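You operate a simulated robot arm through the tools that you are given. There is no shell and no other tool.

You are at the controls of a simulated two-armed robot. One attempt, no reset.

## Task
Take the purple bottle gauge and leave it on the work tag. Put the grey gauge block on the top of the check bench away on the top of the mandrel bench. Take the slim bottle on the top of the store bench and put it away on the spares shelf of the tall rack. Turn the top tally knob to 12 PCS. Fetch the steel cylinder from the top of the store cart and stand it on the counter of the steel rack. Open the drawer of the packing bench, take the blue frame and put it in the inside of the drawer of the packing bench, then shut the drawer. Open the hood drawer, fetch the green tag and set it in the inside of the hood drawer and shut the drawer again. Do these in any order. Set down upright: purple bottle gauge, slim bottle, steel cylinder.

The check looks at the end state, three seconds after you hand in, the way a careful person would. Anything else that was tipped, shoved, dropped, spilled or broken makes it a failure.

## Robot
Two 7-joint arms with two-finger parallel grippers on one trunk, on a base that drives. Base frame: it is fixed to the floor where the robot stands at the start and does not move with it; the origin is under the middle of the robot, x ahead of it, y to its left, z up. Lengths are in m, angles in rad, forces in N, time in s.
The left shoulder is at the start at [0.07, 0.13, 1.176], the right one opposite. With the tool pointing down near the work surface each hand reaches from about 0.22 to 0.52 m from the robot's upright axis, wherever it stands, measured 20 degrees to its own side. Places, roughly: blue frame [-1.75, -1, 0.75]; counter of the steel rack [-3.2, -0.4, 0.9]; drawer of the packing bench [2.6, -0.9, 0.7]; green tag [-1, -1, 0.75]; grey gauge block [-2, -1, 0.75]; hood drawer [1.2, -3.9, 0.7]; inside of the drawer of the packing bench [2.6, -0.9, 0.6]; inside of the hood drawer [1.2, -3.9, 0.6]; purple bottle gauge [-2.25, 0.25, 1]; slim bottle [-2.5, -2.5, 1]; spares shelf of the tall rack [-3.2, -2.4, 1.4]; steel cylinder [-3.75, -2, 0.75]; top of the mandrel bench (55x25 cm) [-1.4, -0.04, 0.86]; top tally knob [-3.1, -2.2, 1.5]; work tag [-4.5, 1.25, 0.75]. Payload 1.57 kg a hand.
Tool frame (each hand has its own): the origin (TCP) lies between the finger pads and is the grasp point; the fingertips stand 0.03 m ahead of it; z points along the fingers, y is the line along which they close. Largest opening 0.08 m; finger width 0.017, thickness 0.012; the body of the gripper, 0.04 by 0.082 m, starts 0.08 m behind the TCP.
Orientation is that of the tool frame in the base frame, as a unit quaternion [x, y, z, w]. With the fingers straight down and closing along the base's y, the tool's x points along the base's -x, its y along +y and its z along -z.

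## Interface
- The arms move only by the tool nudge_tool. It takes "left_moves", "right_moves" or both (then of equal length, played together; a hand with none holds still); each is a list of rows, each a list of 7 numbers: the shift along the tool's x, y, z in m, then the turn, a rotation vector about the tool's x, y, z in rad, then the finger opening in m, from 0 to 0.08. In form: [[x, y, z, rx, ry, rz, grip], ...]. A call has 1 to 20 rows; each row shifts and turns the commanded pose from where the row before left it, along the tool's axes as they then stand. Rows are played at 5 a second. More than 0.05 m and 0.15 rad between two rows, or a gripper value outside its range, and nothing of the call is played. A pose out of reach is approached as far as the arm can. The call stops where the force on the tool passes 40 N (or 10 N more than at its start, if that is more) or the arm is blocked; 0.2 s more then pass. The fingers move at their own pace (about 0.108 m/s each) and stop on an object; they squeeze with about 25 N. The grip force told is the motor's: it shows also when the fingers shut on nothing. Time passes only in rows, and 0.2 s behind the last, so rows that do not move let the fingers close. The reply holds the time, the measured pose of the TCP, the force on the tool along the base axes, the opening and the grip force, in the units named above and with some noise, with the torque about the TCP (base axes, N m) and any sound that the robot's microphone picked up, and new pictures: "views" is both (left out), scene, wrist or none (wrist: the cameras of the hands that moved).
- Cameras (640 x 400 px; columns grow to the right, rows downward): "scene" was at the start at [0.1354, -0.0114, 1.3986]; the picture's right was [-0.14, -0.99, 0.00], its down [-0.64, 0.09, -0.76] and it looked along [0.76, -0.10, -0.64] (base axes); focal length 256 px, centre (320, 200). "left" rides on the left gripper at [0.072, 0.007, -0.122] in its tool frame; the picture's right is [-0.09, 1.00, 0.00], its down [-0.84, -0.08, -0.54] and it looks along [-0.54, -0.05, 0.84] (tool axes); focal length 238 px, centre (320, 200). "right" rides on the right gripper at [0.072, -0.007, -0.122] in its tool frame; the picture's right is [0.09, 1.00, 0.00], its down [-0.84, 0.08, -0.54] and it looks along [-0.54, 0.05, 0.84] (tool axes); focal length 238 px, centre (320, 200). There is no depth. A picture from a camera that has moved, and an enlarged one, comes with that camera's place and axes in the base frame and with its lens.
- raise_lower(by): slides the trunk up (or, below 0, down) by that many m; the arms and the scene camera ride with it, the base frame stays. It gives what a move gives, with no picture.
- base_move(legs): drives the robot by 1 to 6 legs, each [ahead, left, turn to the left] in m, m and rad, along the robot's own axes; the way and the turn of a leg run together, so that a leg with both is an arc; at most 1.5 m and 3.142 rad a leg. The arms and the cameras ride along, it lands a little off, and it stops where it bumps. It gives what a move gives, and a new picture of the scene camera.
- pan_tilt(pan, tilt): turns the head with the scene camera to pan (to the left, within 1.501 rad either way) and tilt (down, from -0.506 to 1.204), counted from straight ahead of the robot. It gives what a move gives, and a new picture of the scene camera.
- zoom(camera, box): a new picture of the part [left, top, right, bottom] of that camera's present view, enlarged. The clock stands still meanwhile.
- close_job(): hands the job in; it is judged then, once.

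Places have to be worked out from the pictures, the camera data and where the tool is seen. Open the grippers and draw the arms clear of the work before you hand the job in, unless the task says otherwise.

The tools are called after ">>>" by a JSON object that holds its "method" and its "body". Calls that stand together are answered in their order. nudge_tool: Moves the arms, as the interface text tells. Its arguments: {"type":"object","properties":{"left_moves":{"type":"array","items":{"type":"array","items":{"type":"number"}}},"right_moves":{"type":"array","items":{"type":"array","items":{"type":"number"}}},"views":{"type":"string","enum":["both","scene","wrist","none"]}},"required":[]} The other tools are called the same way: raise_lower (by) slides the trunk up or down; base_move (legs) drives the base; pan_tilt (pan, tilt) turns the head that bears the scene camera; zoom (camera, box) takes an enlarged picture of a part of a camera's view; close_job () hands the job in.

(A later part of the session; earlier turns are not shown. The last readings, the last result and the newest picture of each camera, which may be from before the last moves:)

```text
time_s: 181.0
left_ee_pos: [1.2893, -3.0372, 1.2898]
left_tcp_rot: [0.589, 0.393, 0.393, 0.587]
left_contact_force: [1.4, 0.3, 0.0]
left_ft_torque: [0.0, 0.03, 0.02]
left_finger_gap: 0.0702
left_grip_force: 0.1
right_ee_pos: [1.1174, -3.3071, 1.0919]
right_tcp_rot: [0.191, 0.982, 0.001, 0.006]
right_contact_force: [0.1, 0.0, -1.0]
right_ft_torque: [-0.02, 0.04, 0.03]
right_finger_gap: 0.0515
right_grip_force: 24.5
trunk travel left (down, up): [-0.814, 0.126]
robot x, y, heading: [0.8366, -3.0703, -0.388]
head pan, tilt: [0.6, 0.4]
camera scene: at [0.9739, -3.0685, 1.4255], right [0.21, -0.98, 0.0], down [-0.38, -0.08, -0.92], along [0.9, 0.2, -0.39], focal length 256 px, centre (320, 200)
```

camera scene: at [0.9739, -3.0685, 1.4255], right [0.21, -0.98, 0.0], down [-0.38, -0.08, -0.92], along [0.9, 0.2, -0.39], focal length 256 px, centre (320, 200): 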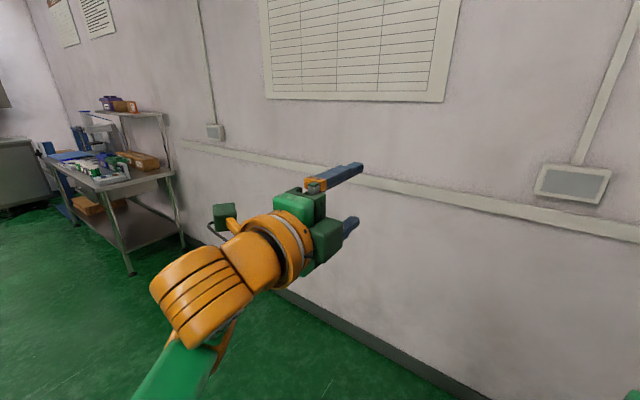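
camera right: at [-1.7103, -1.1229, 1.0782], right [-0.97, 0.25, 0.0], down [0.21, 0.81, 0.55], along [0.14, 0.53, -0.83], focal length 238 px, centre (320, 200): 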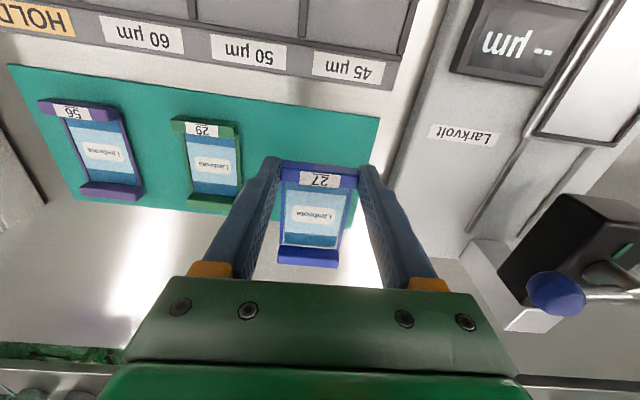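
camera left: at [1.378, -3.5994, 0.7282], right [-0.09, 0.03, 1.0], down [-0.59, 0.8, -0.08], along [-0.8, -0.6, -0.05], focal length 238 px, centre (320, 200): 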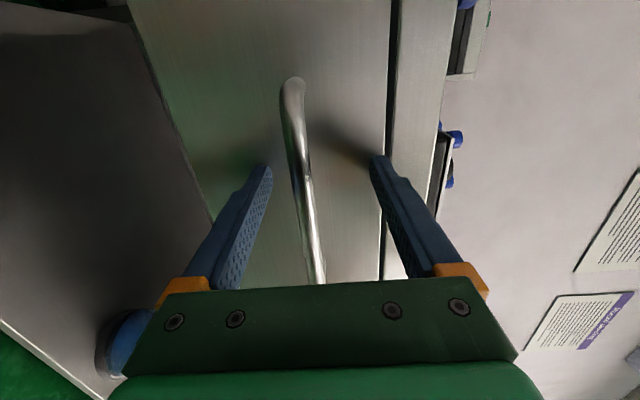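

The lane drifted closer to the hood bench than planned; I check to the right that nothing was touched.

>>> {"method": "pan_tilt", "body": {"pan": -1.4, "tilt": 0.5}}

```text
time_s: 182.9
left_ee_pos: [1.2898, -3.0379, 1.2899]
left_tcp_rot: [0.59, 0.393, 0.393, 0.586]
left_contact_force: [-0.8, -0.5, 0.0]
left_ft_torque: [0.02, 0.03, -0.02]
left_finger_gap: 0.0699
left_grip_force: 0.0
right_ee_pos: [1.1173, -3.3077, 1.0936]
right_tcp_rot: [0.191, 0.981, 0.0, 0.006]
right_contact_force: [0.5, 0.4, -1.4]
right_ft_torque: [-0.02, 0.01, 0.01]
right_finger_gap: 0.0514
right_grip_force: 25.4
trunk travel left (down, up): [-0.814, 0.126]
robot x, y, heading: [0.8355, -3.0693, -0.386]
head pan, tilt: [-1.4, 0.499]
camera scene: at [0.8643, -3.1772, 1.4164], right [-0.98, 0.21, 0.0], down [0.1, 0.47, -0.88], along [-0.19, -0.86, -0.48], focal length 256 px, centre (320, 200)
```

scene: 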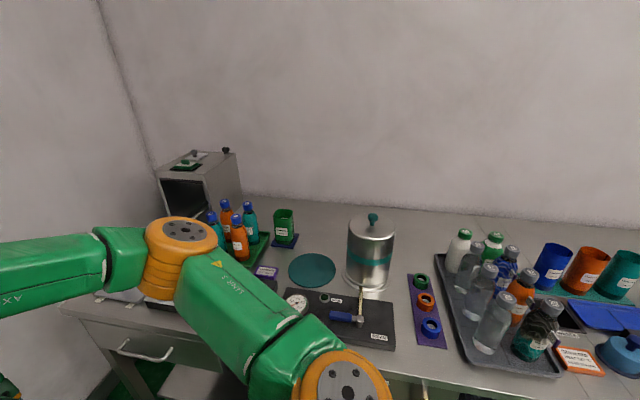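

Everything still stands. I strafe left 0.9 m away from this bench and look at the packing bench.

>>> {"method": "base_move", "body": {"legs": [[0.0, 0.9, 0.0]]}}

>>> {"method": "pan_tilt", "body": {"pan": 0.5, "tilt": 0.45}}

```text
time_s: 187.7
left_ee_pos: [1.6276, -2.1947, 1.2895]
left_tcp_rot: [0.588, 0.394, 0.394, 0.586]
left_contact_force: [-0.4, -0.1, 0.3]
left_ft_torque: [0.0, 0.01, 0.02]
left_finger_gap: 0.07
left_grip_force: 0.0
right_ee_pos: [1.4548, -2.4644, 1.0926]
right_tcp_rot: [0.19, 0.982, 0.001, 0.006]
right_contact_force: [0.2, -0.2, -0.2]
right_ft_torque: [0.02, 0.05, -0.01]
right_finger_gap: 0.0513
right_grip_force: 24.9
trunk travel left (down, up): [-0.814, 0.126]
robot x, y, heading: [1.1704, -2.2304, -0.381]
head pan, tilt: [-1.4, 0.499]
camera scene: at [1.2028, -2.3359, 1.4163], right [-0.98, 0.21, 0.0], down [0.1, 0.47, -0.88], along [-0.18, -0.86, -0.48], focal length 256 px, centre (320, 200)
```

scene: 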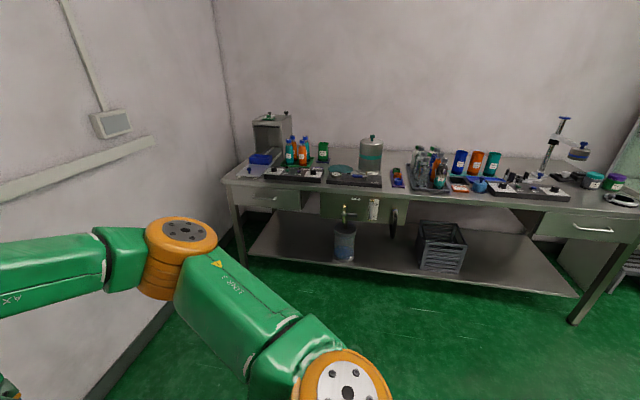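

```text
time_s: 189.5
left_ee_pos: [1.6284, -2.1935, 1.2902]
left_tcp_rot: [0.589, 0.394, 0.393, 0.586]
left_contact_force: [0.5, -0.2, -0.3]
left_ft_torque: [0.0, 0.0, -0.02]
left_finger_gap: 0.07
left_grip_force: 0.0
right_ee_pos: [1.4555, -2.4653, 1.093]
right_tcp_rot: [0.19, 0.982, 0.0, 0.005]
right_contact_force: [0.0, -0.5, -0.9]
right_ft_torque: [0.04, 0.02, 0.01]
right_finger_gap: 0.0513
right_grip_force: 24.6
trunk travel left (down, up): [-0.814, 0.126]
robot x, y, heading: [1.1735, -2.2263, -0.38]
head pan, tilt: [0.499, 0.45]
camera scene: at [1.3134, -2.2352, 1.4208], right [0.12, -0.99, 0.0], down [-0.43, -0.05, -0.9], along [0.89, 0.11, -0.44], focal length 256 px, centre (320, 200)
```

scene: 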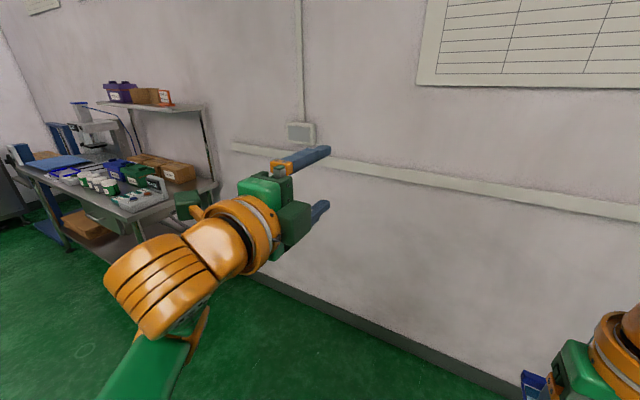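

I strafe further left 0.75 m, correcting heading slightly, to face the packing bench.

>>> {"method": "base_move", "body": {"legs": [[0.1, 0.75, 0.02]]}}

>>> {"method": "pan_tilt", "body": {"pan": 0.2, "tilt": 0.5}}

```text
time_s: 193.6
left_ee_pos: [1.9944, -1.542, 1.2906]
left_tcp_rot: [0.588, 0.395, 0.395, 0.585]
left_contact_force: [0.0, -0.6, -0.3]
left_ft_torque: [0.0, 0.01, -0.04]
left_finger_gap: 0.0701
left_grip_force: 0.0
right_ee_pos: [1.8237, -1.8148, 1.0925]
right_tcp_rot: [0.188, 0.982, 0.002, 0.006]
right_contact_force: [-1.3, 0.2, -0.5]
right_ft_torque: [0.02, 0.02, 0.0]
right_finger_gap: 0.0511
right_grip_force: 24.6
trunk travel left (down, up): [-0.814, 0.126]
robot x, y, heading: [1.5421, -1.5779, -0.373]
head pan, tilt: [0.499, 0.45]
camera scene: at [1.6801, -1.5849, 1.4209], right [0.12, -0.99, 0.0], down [-0.43, -0.05, -0.9], along [0.89, 0.11, -0.43], focal length 256 px, centre (320, 200)
```

scene: 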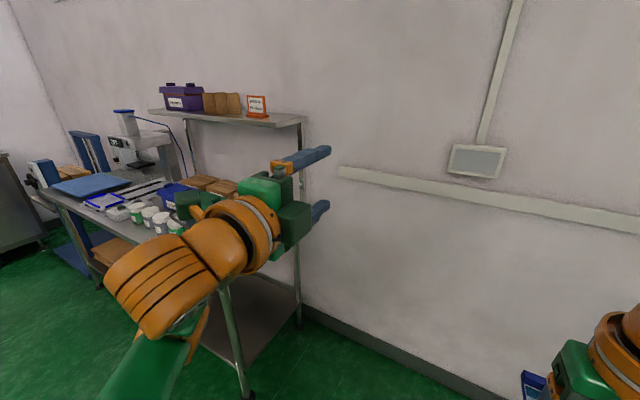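

```text
time_s: 194.4
left_ee_pos: [1.995, -1.5408, 1.2894]
left_tcp_rot: [0.588, 0.396, 0.395, 0.585]
left_contact_force: [0.0, 0.0, -0.5]
left_ft_torque: [-0.03, 0.0, 0.0]
left_finger_gap: 0.0701
left_grip_force: 0.0
right_ee_pos: [1.8247, -1.813, 1.0937]
right_tcp_rot: [0.188, 0.982, 0.0, 0.005]
right_contact_force: [-0.2, 0.1, -1.3]
right_ft_torque: [0.01, 0.01, -0.01]
right_finger_gap: 0.0511
right_grip_force: 24.9
trunk travel left (down, up): [-0.814, 0.126]
robot x, y, heading: [1.5438, -1.5777, -0.373]
head pan, tilt: [0.201, 0.499]
camera scene: at [1.6792, -1.6107, 1.4164], right [-0.17, -0.98, 0.0], down [-0.47, 0.08, -0.88], along [0.86, -0.15, -0.48], focal length 256 px, centre (320, 200)
```

scene: 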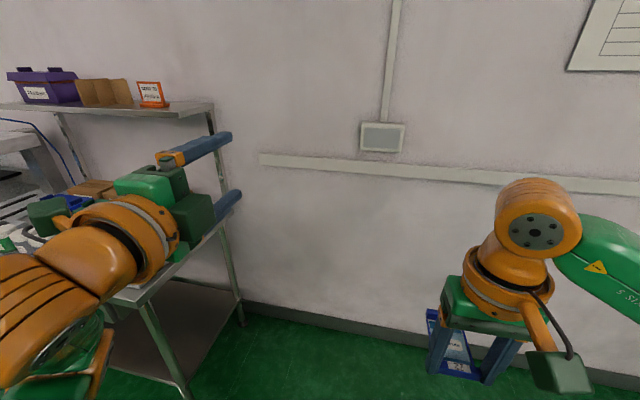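

The bench front is at about 0.63 m ahead of me. I strafe left 0.7 m more and view the drawer.

>>> {"method": "base_move", "body": {"legs": [[0.0, 0.7, 0.01]]}}

>>> {"method": "pan_tilt", "body": {"pan": -0.1, "tilt": 0.75}}

```text
time_s: 198.3
left_ee_pos: [2.2493, -0.8775, 1.289]
left_tcp_rot: [0.586, 0.399, 0.398, 0.582]
left_contact_force: [0.9, 1.0, 0.1]
left_ft_torque: [-0.05, 0.0, 0.01]
left_finger_gap: 0.0699
left_grip_force: 0.1
right_ee_pos: [2.0842, -1.1508, 1.0945]
right_tcp_rot: [0.182, 0.983, 0.001, 0.005]
right_contact_force: [0.0, -0.1, 0.8]
right_ft_torque: [0.0, 0.01, 0.0]
right_finger_gap: 0.0514
right_grip_force: 25.2
trunk travel left (down, up): [-0.814, 0.126]
robot x, y, heading: [1.7996, -0.9178, -0.367]
head pan, tilt: [0.201, 0.499]
camera scene: at [1.9359, -0.9506, 1.4164], right [-0.16, -0.99, 0.0], down [-0.47, 0.08, -0.88], along [0.87, -0.14, -0.48], focal length 256 px, centre (320, 200)
```

scene: 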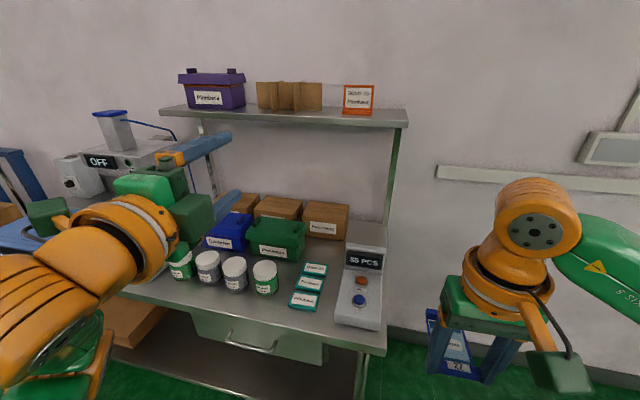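

```text
time_s: 199.1
left_ee_pos: [2.2521, -0.8748, 1.2895]
left_tcp_rot: [0.585, 0.399, 0.398, 0.583]
left_contact_force: [-1.3, 0.0, 0.0]
left_ft_torque: [-0.01, -0.02, -0.01]
left_finger_gap: 0.0698
left_grip_force: 0.1
right_ee_pos: [2.0841, -1.1503, 1.0937]
right_tcp_rot: [0.182, 0.983, 0.0, 0.006]
right_contact_force: [-0.1, 0.3, -0.4]
right_ft_torque: [0.01, 0.03, 0.01]
right_finger_gap: 0.0512
right_grip_force: 25.0
trunk travel left (down, up): [-0.814, 0.126]
robot x, y, heading: [1.8005, -0.9211, -0.364]
head pan, tilt: [-0.099, 0.75]
camera scene: at [1.9208, -0.9714, 1.3945], right [-0.45, -0.89, 0.0], down [-0.61, 0.3, -0.73], along [0.65, -0.33, -0.68], focal length 256 px, centre (320, 200)
```

scene: 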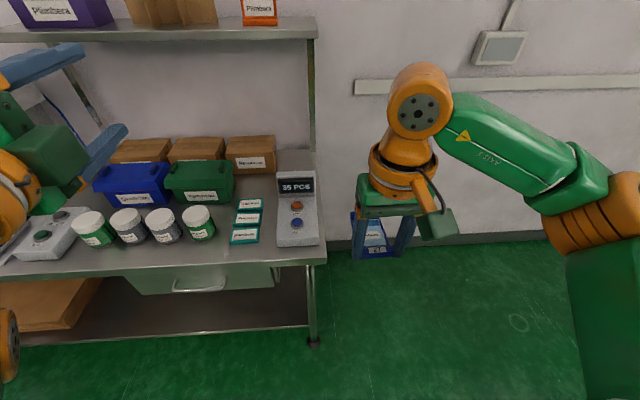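

The drawer handle is at about (2.40,-0.835), z≈0.72. I extend the left hand ahead, pull the right hand (with frame) back, shift the base left/back, then lower the trunk.

>>> {"method": "nudge_tool", "body": {"left_moves": [[0, 0, 0.025, 0, 0, 0, 0.08], [0, 0, 0.025, 0, 0, 0, 0.08], [0, 0, 0.025, 0, 0, 0, 0.08], [0, 0, 0.025, 0, 0, 0, 0.08]], "right_moves": [[0.02, 0, 0, 0, 0, 0, 0.03], [0.02, 0, 0, 0, 0, 0, 0.03], [0.02, 0, 0, 0, 0, 0, 0.03], [0.02, 0, 0, 0, 0, 0, 0.03]], "views": "none"}}

>>> {"method": "base_move", "body": {"legs": [[-0.18, 0.09, 0.0]]}}

>>> {"method": "raise_lower", "body": {"by": -0.4}}

>>> {"method": "nudge_tool", "body": {"left_moves": [[0, 0, 0, 0, 0, 0, 0.08]], "views": "both"}}

```text
time_s: 200.1
left_ee_pos: [2.345, -0.9137, 1.2873]
left_tcp_rot: [0.585, 0.399, 0.399, 0.582]
left_contact_force: [0.2, -0.1, -0.2]
left_ft_torque: [0.01, -0.01, 0.02]
left_finger_gap: 0.0798
left_grip_force: 0.0
right_ee_pos: [2.0092, -1.1207, 1.0931]
right_tcp_rot: [0.183, 0.983, 0.001, 0.005]
right_contact_force: [0.4, 0.6, -1.7]
right_ft_torque: [0.0, 0.02, 0.01]
right_finger_gap: 0.0511
right_grip_force: 25.1
trunk travel left (down, up): [-0.814, 0.126]
robot x, y, heading: [1.7979, -0.9157, -0.36]
head pan, tilt: [-0.099, 0.75]
```

```text
time_s: 201.7
left_ee_pos: [2.2104, -0.7647, 1.2868]
left_tcp_rot: [0.586, 0.4, 0.398, 0.581]
left_contact_force: [0.0, -0.2, -0.3]
left_ft_torque: [0.02, 0.04, 0.02]
left_finger_gap: 0.0797
left_grip_force: 0.0
right_ee_pos: [1.8755, -0.972, 1.0914]
right_tcp_rot: [0.182, 0.983, 0.001, 0.004]
right_contact_force: [0.8, 0.3, 0.0]
right_ft_torque: [0.02, 0.08, -0.02]
right_finger_gap: 0.0514
right_grip_force: 24.6
trunk travel left (down, up): [-0.814, 0.126]
robot x, y, heading: [1.6627, -0.77, -0.364]
head pan, tilt: [-0.099, 0.75]
camera scene: at [1.7874, -0.8248, 1.3941], right [-0.45, -0.89, 0.0], down [-0.61, 0.31, -0.73], along [0.65, -0.33, -0.68], focal length 256 px, centre (320, 200)
```

scene: 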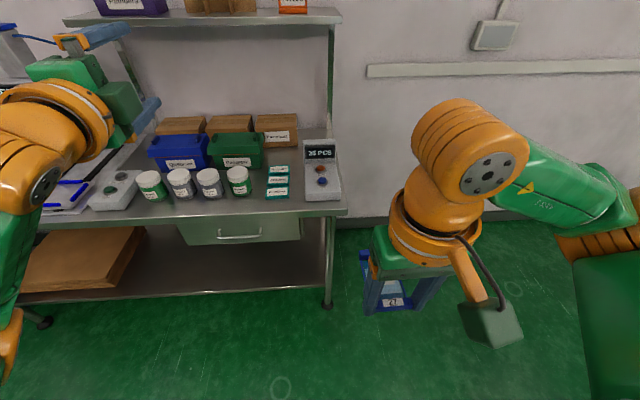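

```text
time_s: 205.5
left_ee_pos: [2.2087, -0.7622, 0.8874]
left_tcp_rot: [0.585, 0.4, 0.399, 0.582]
left_contact_force: [-0.9, -0.2, -0.1]
left_ft_torque: [0.0, 0.04, -0.01]
left_finger_gap: 0.0799
left_grip_force: 0.0
right_ee_pos: [1.8741, -0.9709, 0.6936]
right_tcp_rot: [0.181, 0.983, 0.0, 0.006]
right_contact_force: [0.6, 0.0, -0.2]
right_ft_torque: [0.02, 0.01, 0.03]
right_finger_gap: 0.0514
right_grip_force: 24.9
trunk travel left (down, up): [-0.414, 0.526]
robot x, y, heading: [1.6625, -0.7693, -0.364]
head pan, tilt: [-0.099, 0.75]
```

```text
time_s: 205.9
left_ee_pos: [2.2073, -0.7628, 0.8869]
left_tcp_rot: [0.586, 0.399, 0.398, 0.582]
left_contact_force: [-1.1, -0.1, -0.1]
left_ft_torque: [-0.01, 0.01, 0.01]
left_finger_gap: 0.08
left_grip_force: 0.0
right_ee_pos: [1.8738, -0.9714, 0.6931]
right_tcp_rot: [0.181, 0.983, 0.001, 0.006]
right_contact_force: [-0.7, 0.4, 0.1]
right_ft_torque: [0.05, 0.03, -0.01]
right_finger_gap: 0.051
right_grip_force: 24.6
trunk travel left (down, up): [-0.414, 0.526]
robot x, y, heading: [1.6603, -0.7681, -0.366]
head pan, tilt: [-0.099, 0.75]
camera scene: at [1.7848, -0.8221, 0.9944], right [-0.45, -0.89, 0.0], down [-0.61, 0.3, -0.73], along [0.65, -0.33, -0.68], focal length 256 px, centre (320, 200)
camera left: at [2.1205, -0.6515, 0.8948], right [-0.03, -0.09, 1.0], down [-0.81, -0.58, -0.08], along [0.59, -0.81, -0.05], focal length 238 px, centre (320, 200)
```

scene: 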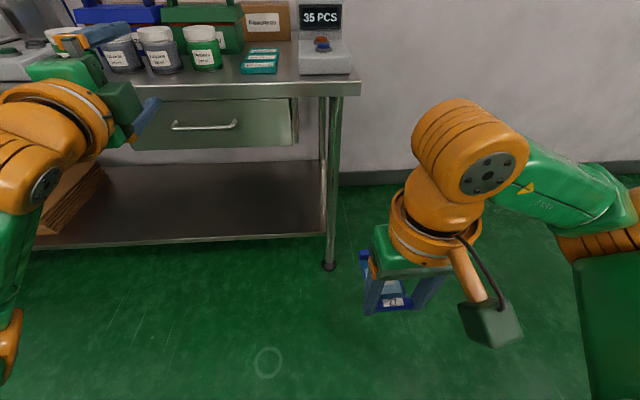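
left: 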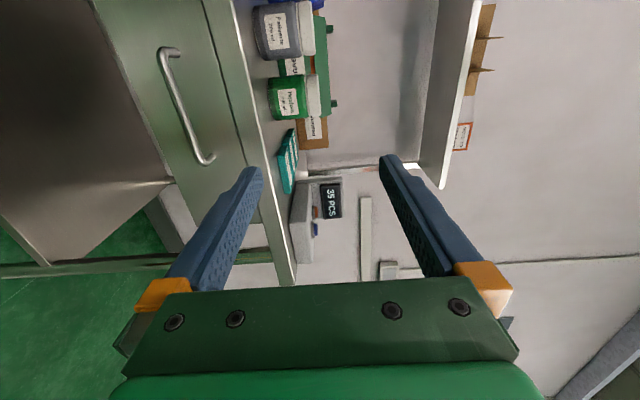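

Both cameras agree: handle at (2.44,-0.833,0.695), 0.24 m ahead of the left TCP. I lower 0.19 m and drive 0.17 m ahead.

>>> {"method": "raise_lower", "body": {"by": -0.19}}

>>> {"method": "base_move", "body": {"legs": [[0.17, 0.018, 0.0]]}}

>>> {"method": "nudge_tool", "body": {"left_moves": [[0, 0, 0, 0, 0, 0, 0.08]], "views": "wrist"}}

```text
time_s: 208.0
left_ee_pos: [2.207, -0.7633, 0.6975]
left_tcp_rot: [0.586, 0.399, 0.399, 0.582]
left_contact_force: [0.1, -1.1, -0.4]
left_ft_torque: [0.0, 0.02, -0.01]
left_finger_gap: 0.0801
left_grip_force: 0.0
right_ee_pos: [1.874, -0.9704, 0.5028]
right_tcp_rot: [0.182, 0.983, 0.001, 0.005]
right_contact_force: [-0.6, 0.4, -0.5]
right_ft_torque: [0.04, 0.0, -0.01]
right_finger_gap: 0.0514
right_grip_force: 24.8
trunk travel left (down, up): [-0.224, 0.716]
robot x, y, heading: [1.6625, -0.7618, -0.365]
head pan, tilt: [-0.099, 0.75]
```

```text
time_s: 209.4
left_ee_pos: [2.3728, -0.8039, 0.6973]
left_tcp_rot: [0.585, 0.401, 0.399, 0.581]
left_contact_force: [0.3, -0.7, 0.1]
left_ft_torque: [-0.01, 0.02, 0.01]
left_finger_gap: 0.0802
left_grip_force: 0.0
right_ee_pos: [2.0391, -1.0134, 0.5021]
right_tcp_rot: [0.179, 0.984, 0.001, 0.005]
right_contact_force: [-0.2, 0.1, -0.5]
right_ft_torque: [0.02, 0.01, 0.0]
right_finger_gap: 0.0515
right_grip_force: 24.8
trunk travel left (down, up): [-0.224, 0.716]
robot x, y, heading: [1.8288, -0.8116, -0.361]
head pan, tilt: [-0.099, 0.75]
camera scene: at [1.9499, -0.8647, 0.8044], right [-0.44, -0.9, 0.0], down [-0.61, 0.3, -0.73], along [0.66, -0.32, -0.68], focal length 256 px, centre (320, 200)
```

scene: 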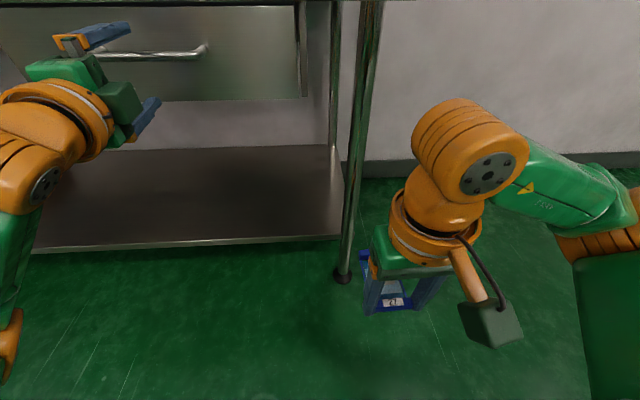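

```text
time_s: 209.8
left_ee_pos: [2.3731, -0.8027, 0.6961]
left_tcp_rot: [0.585, 0.4, 0.399, 0.581]
left_contact_force: [-0.7, -0.3, 0.6]
left_ft_torque: [-0.02, -0.02, -0.01]
left_finger_gap: 0.0799
left_grip_force: 0.0
right_ee_pos: [2.0384, -1.0121, 0.5019]
right_tcp_rot: [0.179, 0.984, 0.001, 0.006]
right_contact_force: [-1.0, 0.5, 0.3]
right_ft_torque: [0.03, 0.02, 0.0]
right_finger_gap: 0.0513
right_grip_force: 25.3
trunk travel left (down, up): [-0.224, 0.716]
robot x, y, heading: [1.8244, -0.8117, -0.357]
head pan, tilt: [-0.099, 0.75]
camera left: at [2.2847, -0.6926, 0.7047], right [-0.03, -0.09, 1.0], down [-0.81, -0.59, -0.08], along [0.59, -0.81, -0.05], focal length 238 px, centre (320, 200)
```

left: 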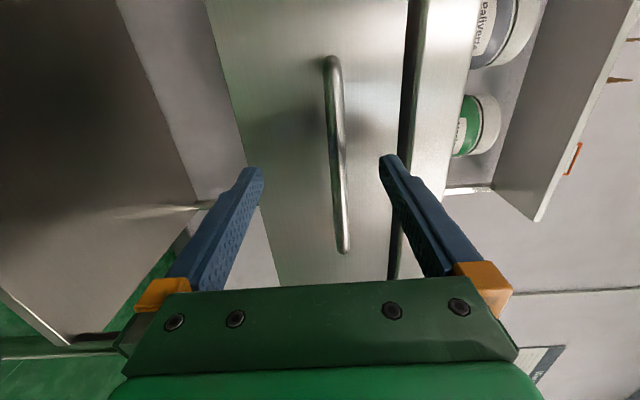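

The bar is ~0.015 m above the TCP and at the same distance as in the earlier approach. I move up 0.015 m, ahead 0.024 m, and close.

>>> {"method": "nudge_tool", "body": {"left_moves": [[0, 0.015, 0.0, 0, 0, 0, 0.08], [0, 0, 0.014, 0, 0, 0, 0.08], [0, 0, 0.01, 0, 0, 0, 0.08], [0, 0, 0, 0, 0, 0, 0.0], [0, 0, 0, 0, 0, 0, 0.0], [0, 0, 0, 0, 0, 0, 0.0], [0, 0, 0, 0, 0, 0, 0.0]], "views": "wrist"}}

```text
time_s: 211.4
left_ee_pos: [2.3967, -0.8122, 0.7104]
left_tcp_rot: [0.586, 0.402, 0.399, 0.58]
left_contact_force: [-10.4, 0.3, -15.0]
left_ft_torque: [0.0, 0.03, -0.14]
left_finger_gap: 0.0115
left_grip_force: 29.2
right_ee_pos: [2.0383, -1.012, 0.5019]
right_tcp_rot: [0.18, 0.984, 0.0, 0.004]
right_contact_force: [0.0, 0.6, -0.5]
right_ft_torque: [0.03, 0.04, 0.02]
right_finger_gap: 0.0512
right_grip_force: 25.0
trunk travel left (down, up): [-0.224, 0.716]
robot x, y, heading: [1.827, -0.8078, -0.358]
head pan, tilt: [-0.099, 0.75]
camera left: at [2.309, -0.7013, 0.7178], right [-0.03, -0.09, 1.0], down [-0.81, -0.59, -0.07], along [0.59, -0.81, -0.06], focal length 238 px, centre (320, 200)
```

left: 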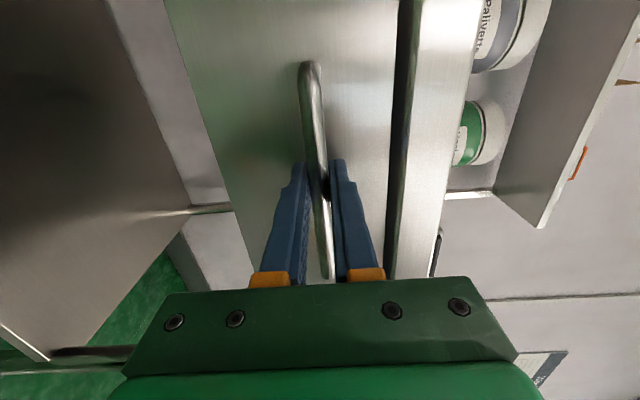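

Gripped. I pull the drawer by driving back 0.24 m.

>>> {"method": "base_move", "body": {"legs": [[-0.24, 0.0, 0.0]]}}

```text
time_s: 213.2
left_ee_pos: [2.1767, -0.7268, 0.7116]
left_tcp_rot: [0.582, 0.404, 0.398, 0.583]
left_contact_force: [6.3, 19.2, -6.1]
left_ft_torque: [0.14, -0.06, 0.21]
left_finger_gap: 0.0117
left_grip_force: 29.1
right_ee_pos: [1.8191, -0.927, 0.5029]
right_tcp_rot: [0.18, 0.984, -0.002, 0.004]
right_contact_force: [0.2, -0.2, 0.0]
right_ft_torque: [0.01, 0.02, 0.01]
right_finger_gap: 0.0513
right_grip_force: 25.2
trunk travel left (down, up): [-0.224, 0.716]
robot x, y, heading: [1.6074, -0.7282, -0.362]
head pan, tilt: [-0.099, 0.75]
camera scene: at [1.7309, -0.7779, 0.8043], right [-0.44, -0.9, 0.01], down [-0.61, 0.3, -0.73], along [0.65, -0.33, -0.68], focal length 256 px, centre (320, 200)
```

scene: 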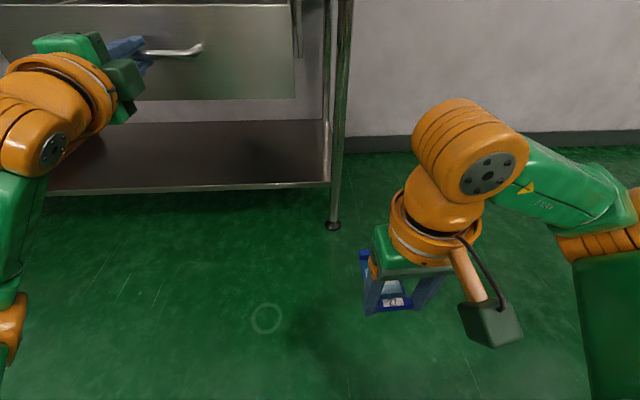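

The drawer followed. I release the handle, withdraw the left hand, and raise the trunk to look into the drawer.

>>> {"method": "nudge_tool", "body": {"left_moves": [[0, 0, 0, 0, 0, 0, 0.07], [0, 0, 0, 0, 0, 0, 0.07], [0, 0, 0, 0, 0, 0, 0.07], [0, 0, -0.04, 0, 0, 0, 0.07], [0, 0, -0.04, 0, 0, 0, 0.07]], "views": "none"}}

>>> {"method": "raise_lower", "body": {"by": 0.4}}

>>> {"method": "pan_tilt", "body": {"pan": 0.1, "tilt": 0.75}}

```text
time_s: 214.4
left_ee_pos: [2.0985, -0.6993, 0.7128]
left_tcp_rot: [0.584, 0.401, 0.4, 0.582]
left_contact_force: [-0.5, -0.4, 0.7]
left_ft_torque: [0.01, 0.01, -0.01]
left_finger_gap: 0.07
left_grip_force: 0.1
right_ee_pos: [1.8176, -0.929, 0.5027]
right_tcp_rot: [0.179, 0.984, 0.001, 0.005]
right_contact_force: [1.1, 0.3, -1.0]
right_ft_torque: [0.01, 0.03, -0.03]
right_finger_gap: 0.0515
right_grip_force: 25.1
trunk travel left (down, up): [-0.224, 0.716]
robot x, y, heading: [1.6059, -0.7297, -0.358]
head pan, tilt: [-0.099, 0.75]
```

```text
time_s: 218.2
left_ee_pos: [2.0991, -0.6996, 1.1099]
left_tcp_rot: [0.584, 0.401, 0.4, 0.581]
left_contact_force: [-0.4, -0.3, 0.2]
left_ft_torque: [-0.02, -0.02, -0.03]
left_finger_gap: 0.0701
left_grip_force: 0.0
right_ee_pos: [1.8184, -0.9296, 0.9023]
right_tcp_rot: [0.18, 0.984, 0.001, 0.006]
right_contact_force: [-0.3, 0.1, -0.8]
right_ft_torque: [0.01, 0.03, 0.0]
right_finger_gap: 0.051
right_grip_force: 24.8
trunk travel left (down, up): [-0.624, 0.316]
robot x, y, heading: [1.6056, -0.7282, -0.357]
head pan, tilt: [-0.099, 0.75]
```

```text
time_s: 219.0
left_ee_pos: [2.0993, -0.7011, 1.1122]
left_tcp_rot: [0.583, 0.401, 0.4, 0.582]
left_contact_force: [0.5, 1.3, 0.4]
left_ft_torque: [0.01, -0.03, -0.02]
left_finger_gap: 0.07
left_grip_force: 0.1
right_ee_pos: [1.8178, -0.9299, 0.9018]
right_tcp_rot: [0.179, 0.984, 0.0, 0.006]
right_contact_force: [0.3, 0.2, 0.1]
right_ft_torque: [0.02, -0.02, 0.0]
right_finger_gap: 0.0514
right_grip_force: 25.4
trunk travel left (down, up): [-0.624, 0.316]
robot x, y, heading: [1.6043, -0.7296, -0.361]
head pan, tilt: [0.099, 0.75]
camera scene: at [1.7344, -0.7663, 1.2044], right [-0.26, -0.97, 0.0], down [-0.66, 0.18, -0.73], along [0.71, -0.19, -0.68], focal length 256 px, centre (320, 200)
```

scene: 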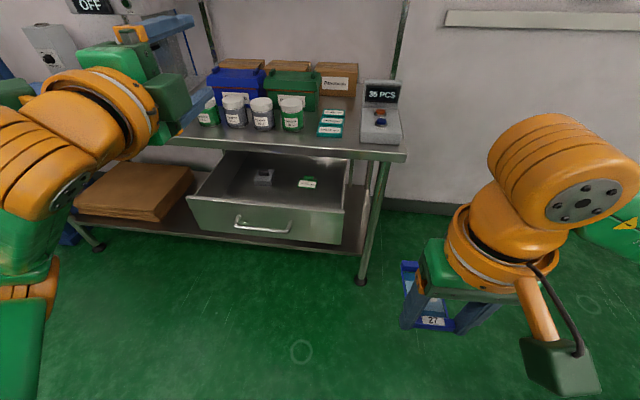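

Drawer open, with free floor in its front part. I move base ahead 0.2 and left 0.2 so the right hand can reach the drawer.

>>> {"method": "base_move", "body": {"legs": [[0.2, 0.2, 0.0]]}}

>>> {"method": "pan_tilt", "body": {"pan": 0.0, "tilt": 0.95}}

```text
time_s: 220.9
left_ee_pos: [2.3533, -0.5784, 1.1127]
left_tcp_rot: [0.583, 0.402, 0.402, 0.58]
left_contact_force: [-0.3, -0.1, -0.2]
left_ft_torque: [0.02, -0.03, 0.02]
left_finger_gap: 0.0698
left_grip_force: 0.1
right_ee_pos: [2.0734, -0.8081, 0.903]
right_tcp_rot: [0.178, 0.984, 0.001, 0.006]
right_contact_force: [0.0, -0.3, -0.8]
right_ft_torque: [-0.01, 0.04, -0.01]
right_finger_gap: 0.0512
right_grip_force: 25.3
trunk travel left (down, up): [-0.624, 0.316]
robot x, y, heading: [1.857, -0.608, -0.354]
head pan, tilt: [0.099, 0.75]
camera scene: at [1.9886, -0.6452, 1.2045], right [-0.25, -0.97, 0.0], down [-0.66, 0.17, -0.73], along [0.71, -0.19, -0.68], focal length 256 px, centre (320, 200)
```

scene: 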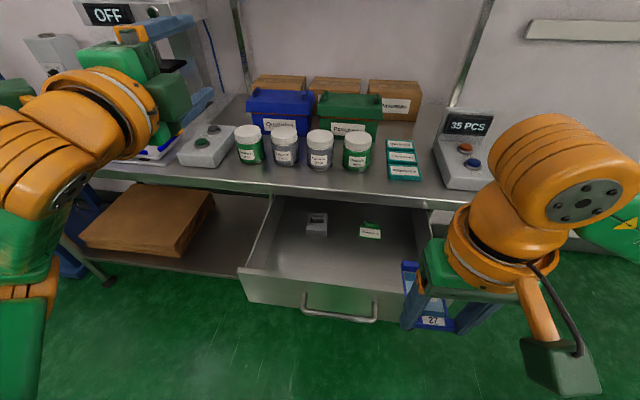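

```text
time_s: 221.7
left_ee_pos: [2.3535, -0.578, 1.1121]
left_tcp_rot: [0.584, 0.402, 0.4, 0.581]
left_contact_force: [0.8, -0.1, 0.9]
left_ft_torque: [0.0, -0.01, 0.02]
left_finger_gap: 0.0698
left_grip_force: 0.0
right_ee_pos: [2.0727, -0.8089, 0.9027]
right_tcp_rot: [0.178, 0.984, 0.001, 0.005]
right_contact_force: [-0.6, 0.2, -0.6]
right_ft_torque: [0.01, 0.01, 0.0]
right_finger_gap: 0.0512
right_grip_force: 25.2
trunk travel left (down, up): [-0.624, 0.316]
robot x, y, heading: [1.861, -0.6101, -0.353]
head pan, tilt: [0.0, 0.949]
camera scene: at [1.9773, -0.6491, 1.1889], right [-0.35, -0.94, 0.0], down [-0.76, 0.28, -0.58], along [0.55, -0.2, -0.81], focal length 256 px, centre (320, 200)
```

scene: 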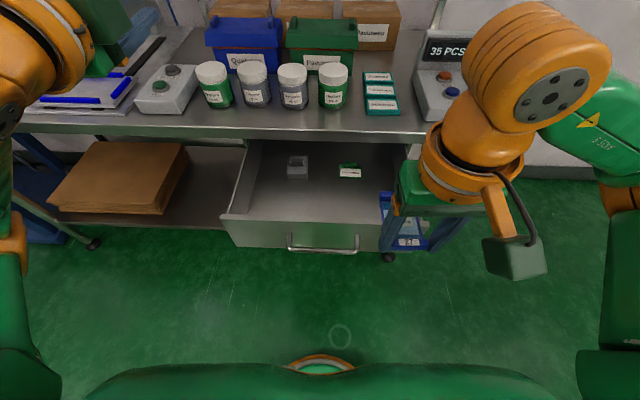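

I carry the frame 0.183 m ahead and 0.10 m left over the drawer's free area.

>>> {"method": "nudge_tool", "body": {"right_moves": [[-0.04, 0.025, 0, 0, 0, 0, 0.03], [-0.04, 0.025, 0, 0, 0, 0, 0.03], [-0.04, 0.025, 0, 0, 0, 0, 0.03], [-0.04, 0.025, 0, 0, 0, 0, 0.03], [-0.023, 0, 0, 0, 0, 0, 0.03], [0, 0, 0.03, 0, 0, 0, 0.03]], "views": "both"}}

```text
time_s: 223.1
left_ee_pos: [2.3544, -0.5793, 1.1116]
left_tcp_rot: [0.584, 0.402, 0.401, 0.58]
left_contact_force: [-0.2, -0.6, 0.0]
left_ft_torque: [0.01, 0.01, 0.0]
left_finger_gap: 0.0701
left_grip_force: 0.0
right_ee_pos: [2.2666, -0.7776, 0.8745]
right_tcp_rot: [0.178, 0.984, 0.0, 0.005]
right_contact_force: [-0.3, -0.4, -0.5]
right_ft_torque: [0.02, 0.05, -0.01]
right_finger_gap: 0.0513
right_grip_force: 25.2
right hand out of reach, approached as far as the arm can: row 5
trunk travel left (down, up): [-0.624, 0.316]
robot x, y, heading: [1.8593, -0.605, -0.356]
head pan, tilt: [0.0, 0.949]
camera scene: at [1.9779, -0.6506, 1.1888], right [-0.35, -0.94, 0.0], down [-0.76, 0.28, -0.58], along [0.54, -0.2, -0.81], focal length 256 px, centre (320, 200)
camera right: at [2.1964, -0.7577, 0.9943], right [0.26, 0.96, 0.0], down [0.81, -0.22, 0.55], along [0.53, -0.14, -0.83], focal length 238 px, centre (320, 200)
```

scene: 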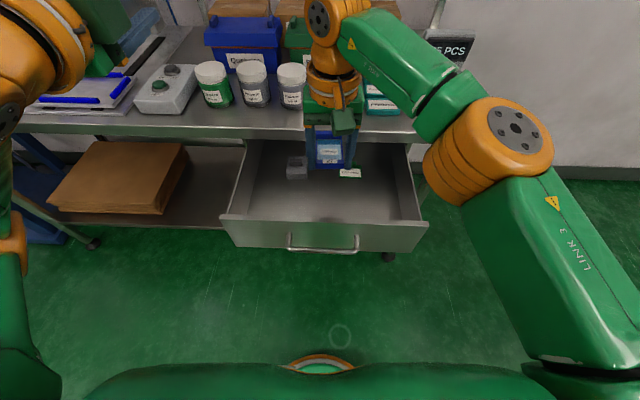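
right: 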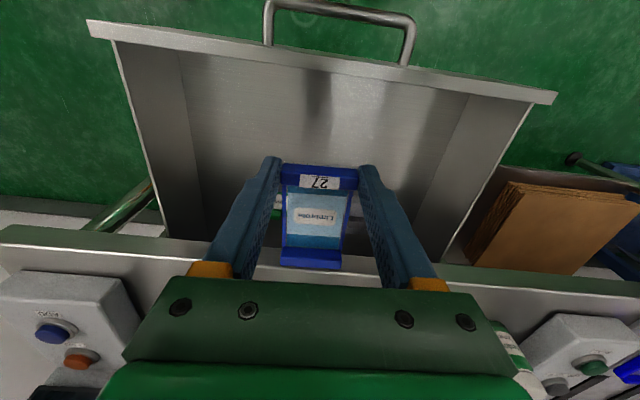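

Clear below. I lower the frame into the drawer with the arm.

>>> {"method": "nudge_tool", "body": {"right_moves": [[0, 0, 0.04, 0, 0, 0, 0.03], [0, 0, 0.04, 0, 0, 0, 0.03], [0, 0, 0.04, 0, 0, 0, 0.03], [0, 0, 0.04, 0, 0, 0, 0.03], [0, 0, 0.015, 0, 0, 0, 0.03], [0, 0, 0.0, 0, 0, 0, 0.03]], "views": "both"}}

```text
time_s: 224.5
left_ee_pos: [2.3525, -0.5784, 1.1122]
left_tcp_rot: [0.584, 0.402, 0.401, 0.581]
left_contact_force: [-0.3, -0.2, 0.1]
left_ft_torque: [0.0, -0.03, 0.01]
left_finger_gap: 0.07
left_grip_force: 0.2
right_ee_pos: [2.2674, -0.778, 0.6982]
right_tcp_rot: [0.178, 0.984, 0.001, 0.005]
right_contact_force: [0.4, -0.1, 0.6]
right_ft_torque: [-0.01, 0.03, 0.04]
right_finger_gap: 0.0515
right_grip_force: 25.2
trunk travel left (down, up): [-0.624, 0.316]
robot x, y, heading: [1.8649, -0.6085, -0.355]
head pan, tilt: [0.0, 0.949]
camera scene: at [1.9772, -0.6493, 1.1889], right [-0.35, -0.94, 0.0], down [-0.76, 0.28, -0.58], along [0.55, -0.2, -0.81], focal length 256 px, centre (320, 200)
camera right: at [2.1974, -0.7574, 0.8189], right [0.26, 0.96, 0.0], down [0.81, -0.22, 0.55], along [0.53, -0.14, -0.83], focal length 238 px, centre (320, 200)
```

scene: 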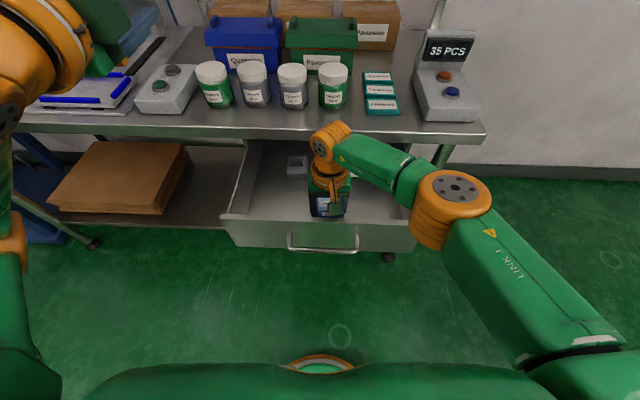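
right: 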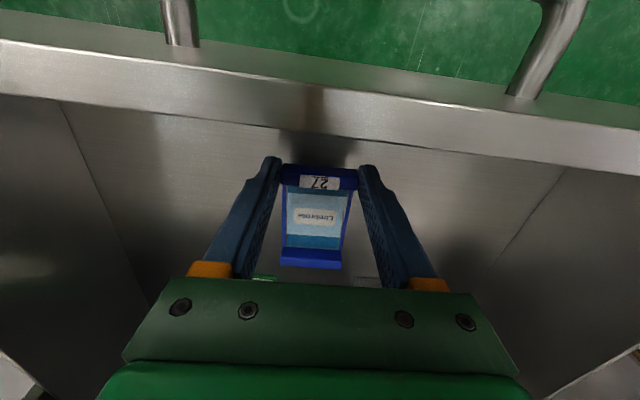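

Close to the floor; small steps until contact.

>>> {"method": "nudge_tool", "body": {"right_moves": [[0, 0, 0.01, 0, 0, 0, 0.03], [0, 0, 0.008, 0, 0, 0, 0.03], [0, 0, 0.0, 0, 0, 0, 0.03]], "views": "wrist"}}

```text
time_s: 225.3
left_ee_pos: [2.3539, -0.5772, 1.1123]
left_tcp_rot: [0.583, 0.402, 0.4, 0.582]
left_contact_force: [-0.3, 1.3, 0.7]
left_ft_torque: [-0.02, 0.01, 0.0]
left_finger_gap: 0.0698
left_grip_force: 0.1
right_ee_pos: [2.2677, -0.7768, 0.6827]
right_tcp_rot: [0.178, 0.984, 0.001, 0.006]
right_contact_force: [-0.2, 0.8, -0.4]
right_ft_torque: [0.05, 0.01, -0.01]
right_finger_gap: 0.0512
right_grip_force: 24.8
trunk travel left (down, up): [-0.624, 0.316]
robot x, y, heading: [1.8617, -0.6086, -0.358]
head pan, tilt: [0.0, 0.949]
camera right: at [2.1985, -0.7573, 0.8016], right [0.26, 0.96, 0.0], down [0.81, -0.22, 0.55], along [0.53, -0.14, -0.83], focal length 238 px, centre (320, 200)
```

right: 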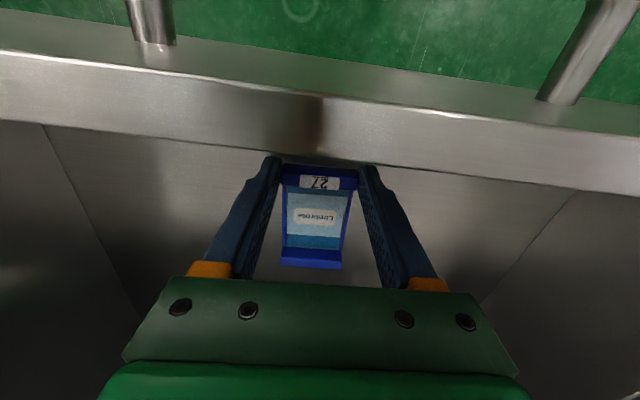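

>>> {"method": "nudge_tool", "body": {"right_moves": [[0, 0, 0.006, 0, 0, 0, 0.03], [0, 0, 0.005, 0, 0, 0, 0.03], [0, 0, 0.0, 0, 0, 0, 0.03]], "views": "none"}}

```text
time_s: 226.1
left_ee_pos: [2.3491, -0.5745, 1.1145]
left_tcp_rot: [0.582, 0.401, 0.401, 0.583]
left_contact_force: [-0.2, 0.4, -0.3]
left_ft_torque: [0.02, -0.02, 0.01]
left_finger_gap: 0.0697
left_grip_force: 0.0
right_ee_pos: [2.2657, -0.7744, 0.6737]
right_tcp_rot: [0.179, 0.984, -0.001, 0.009]
right_contact_force: [0.9, -1.1, 28.7]
right_ft_torque: [-0.29, 0.16, -0.12]
right_finger_gap: 0.0512
right_grip_force: 24.9
trunk travel left (down, up): [-0.624, 0.316]
robot x, y, heading: [1.858, -0.6043, -0.357]
head pan, tilt: [0.0, 0.949]
```

Contact with the drawer floor (29 N). I release gently and lift straight up.

>>> {"method": "nudge_tool", "body": {"right_moves": [[0, 0, -0.004, 0, 0, 0, 0.03], [0, 0, 0, 0, 0, 0, 0.075], [0, 0, 0, 0, 0, 0, 0.075], [0, 0, -0.02, 0, 0, 0, 0.075], [0, 0, -0.05, 0, 0, 0, 0.075], [0, 0, -0.05, 0, 0, 0, 0.075], [0, 0, -0.05, 0, 0, 0, 0.075], [0, 0, -0.05, 0, 0, 0, 0.075]], "views": "wrist"}}

```text
time_s: 227.9
left_ee_pos: [2.3527, -0.5774, 1.1116]
left_tcp_rot: [0.583, 0.402, 0.401, 0.582]
left_contact_force: [-0.1, -1.3, -0.8]
left_ft_torque: [0.02, 0.02, 0.0]
left_finger_gap: 0.0701
left_grip_force: 0.0
right_ee_pos: [2.2679, -0.7735, 0.8948]
right_tcp_rot: [0.179, 0.984, 0.0, 0.005]
right_contact_force: [-0.4, 0.5, -1.5]
right_ft_torque: [0.01, 0.02, 0.0]
right_finger_gap: 0.0752
right_grip_force: 0.0
trunk travel left (down, up): [-0.624, 0.316]
robot x, y, heading: [1.8606, -0.6073, -0.354]
head pan, tilt: [0.0, 0.949]
camera right: at [2.1986, -0.7543, 1.0147], right [0.26, 0.96, 0.0], down [0.81, -0.22, 0.55], along [0.53, -0.14, -0.83], focal length 238 px, centre (320, 200)
```

right: 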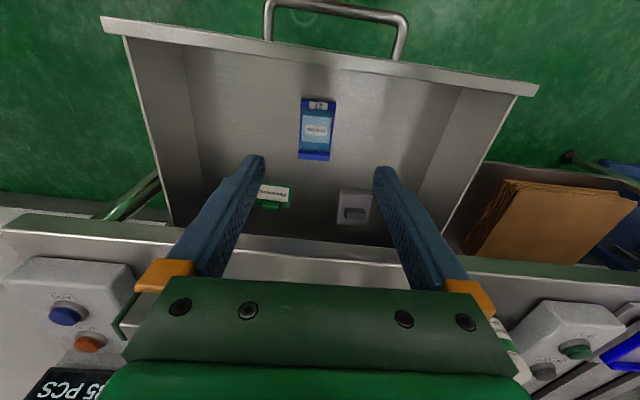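

The frame lies flat in the drawer. I retract the right hand and move the base back to line up the left hand with the handle.

>>> {"method": "nudge_tool", "body": {"right_moves": [[0, 0, -0.03, 0, 0, 0, 0.075], [0.04, -0.025, 0, 0, 0, 0, 0.075], [0.04, -0.025, 0, 0, 0, 0, 0.075], [0.04, -0.025, 0, 0, 0, 0, 0.075], [0.04, -0.025, 0, 0, 0, 0, 0.075], [0.03, 0, 0, 0, 0, 0, 0.075]], "views": "none"}}

>>> {"method": "base_move", "body": {"legs": [[-0.23, -0.204, -0.005]]}}

>>> {"method": "raise_lower", "body": {"by": -0.4}}

>>> {"method": "nudge_tool", "body": {"left_moves": [[0, 0, 0, 0, 0, 0, 0.07]], "views": "both"}}

```text
time_s: 229.3
left_ee_pos: [2.3537, -0.5774, 1.1121]
left_tcp_rot: [0.583, 0.402, 0.4, 0.581]
left_contact_force: [-0.2, -0.5, 0.3]
left_ft_torque: [-0.03, -0.01, -0.01]
left_finger_gap: 0.0703
left_grip_force: 0.1
right_ee_pos: [2.0453, -0.8023, 0.9205]
right_tcp_rot: [0.18, 0.984, 0.0, 0.005]
right_contact_force: [0.2, 0.4, -0.1]
right_ft_torque: [-0.02, -0.01, 0.0]
right_finger_gap: 0.0751
right_grip_force: 0.1
right hand out of reach, approached as far as the arm can: row 1
trunk travel left (down, up): [-0.624, 0.316]
robot x, y, heading: [1.8638, -0.6026, -0.358]
head pan, tilt: [0.0, 0.949]
```

```text
time_s: 231.3
left_ee_pos: [2.0667, -0.6923, 1.1108]
left_tcp_rot: [0.586, 0.399, 0.397, 0.583]
left_contact_force: [-0.8, 0.7, -0.4]
left_ft_torque: [0.05, -0.01, 0.0]
left_finger_gap: 0.0699
left_grip_force: 0.1
right_ee_pos: [1.7556, -0.915, 0.9208]
right_tcp_rot: [0.183, 0.983, 0.0, 0.006]
right_contact_force: [-0.3, 0.2, -0.4]
right_ft_torque: [0.01, -0.01, 0.03]
right_finger_gap: 0.0751
right_grip_force: 0.0
trunk travel left (down, up): [-0.624, 0.316]
robot x, y, heading: [1.5732, -0.7192, -0.371]
head pan, tilt: [0.0, 0.949]
camera scene: at [1.6888, -0.7595, 1.1889], right [-0.36, -0.93, 0.0], down [-0.76, 0.29, -0.58], along [0.54, -0.21, -0.81], focal length 256 px, centre (320, 200)
```

scene: 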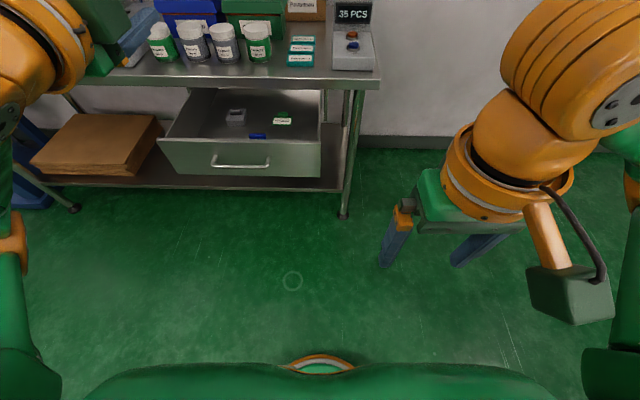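

```text
time_s: 235.2
left_ee_pos: [2.0669, -0.6929, 0.7135]
left_tcp_rot: [0.585, 0.399, 0.398, 0.583]
left_contact_force: [-0.2, -0.2, 0.9]
left_ft_torque: [-0.04, 0.0, -0.01]
left_finger_gap: 0.07
left_grip_force: 0.0
right_ee_pos: [1.7555, -0.9151, 0.5186]
right_tcp_rot: [0.184, 0.983, 0.001, 0.005]
right_contact_force: [0.4, -0.4, 0.2]
right_ft_torque: [-0.02, 0.0, 0.01]
right_finger_gap: 0.075
right_grip_force: 0.1
trunk travel left (down, up): [-0.224, 0.716]
robot x, y, heading: [1.5733, -0.718, -0.367]
head pan, tilt: [0.0, 0.949]
```

```text
time_s: 235.6
left_ee_pos: [2.0655, -0.6943, 0.7119]
left_tcp_rot: [0.586, 0.398, 0.397, 0.583]
left_contact_force: [0.1, 0.7, -0.3]
left_ft_torque: [0.02, 0.04, -0.02]
left_finger_gap: 0.0702
left_grip_force: 0.1
right_ee_pos: [1.7556, -0.916, 0.5211]
right_tcp_rot: [0.184, 0.983, 0.001, 0.005]
right_contact_force: [0.8, -0.5, 0.0]
right_ft_torque: [-0.01, -0.03, 0.0]
right_finger_gap: 0.075
right_grip_force: 0.0
trunk travel left (down, up): [-0.224, 0.716]
robot x, y, heading: [1.5743, -0.7115, -0.368]
head pan, tilt: [0.0, 0.949]
camera scene: at [1.6883, -0.7597, 0.7889], right [-0.36, -0.93, 0.0], down [-0.76, 0.29, -0.58], along [0.54, -0.21, -0.81], focal length 256 px, centre (320, 200)
camera left: at [1.9788, -0.5808, 0.719], right [-0.03, -0.09, 1.0], down [-0.81, -0.58, -0.08], along [0.58, -0.81, -0.05], focal length 238 px, centre (320, 200)
```

scene: 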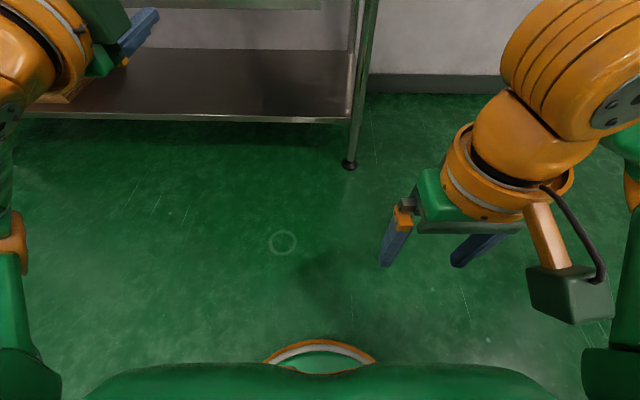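
left: 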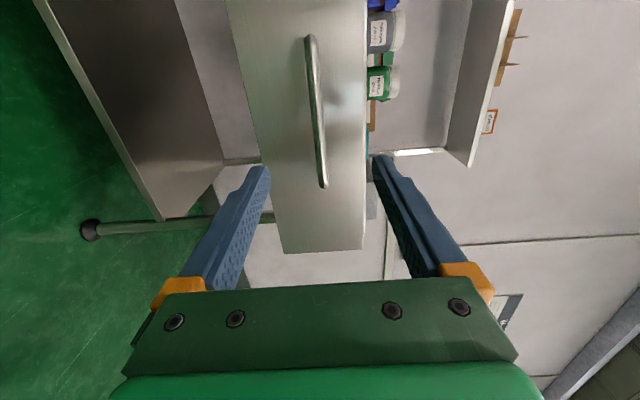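

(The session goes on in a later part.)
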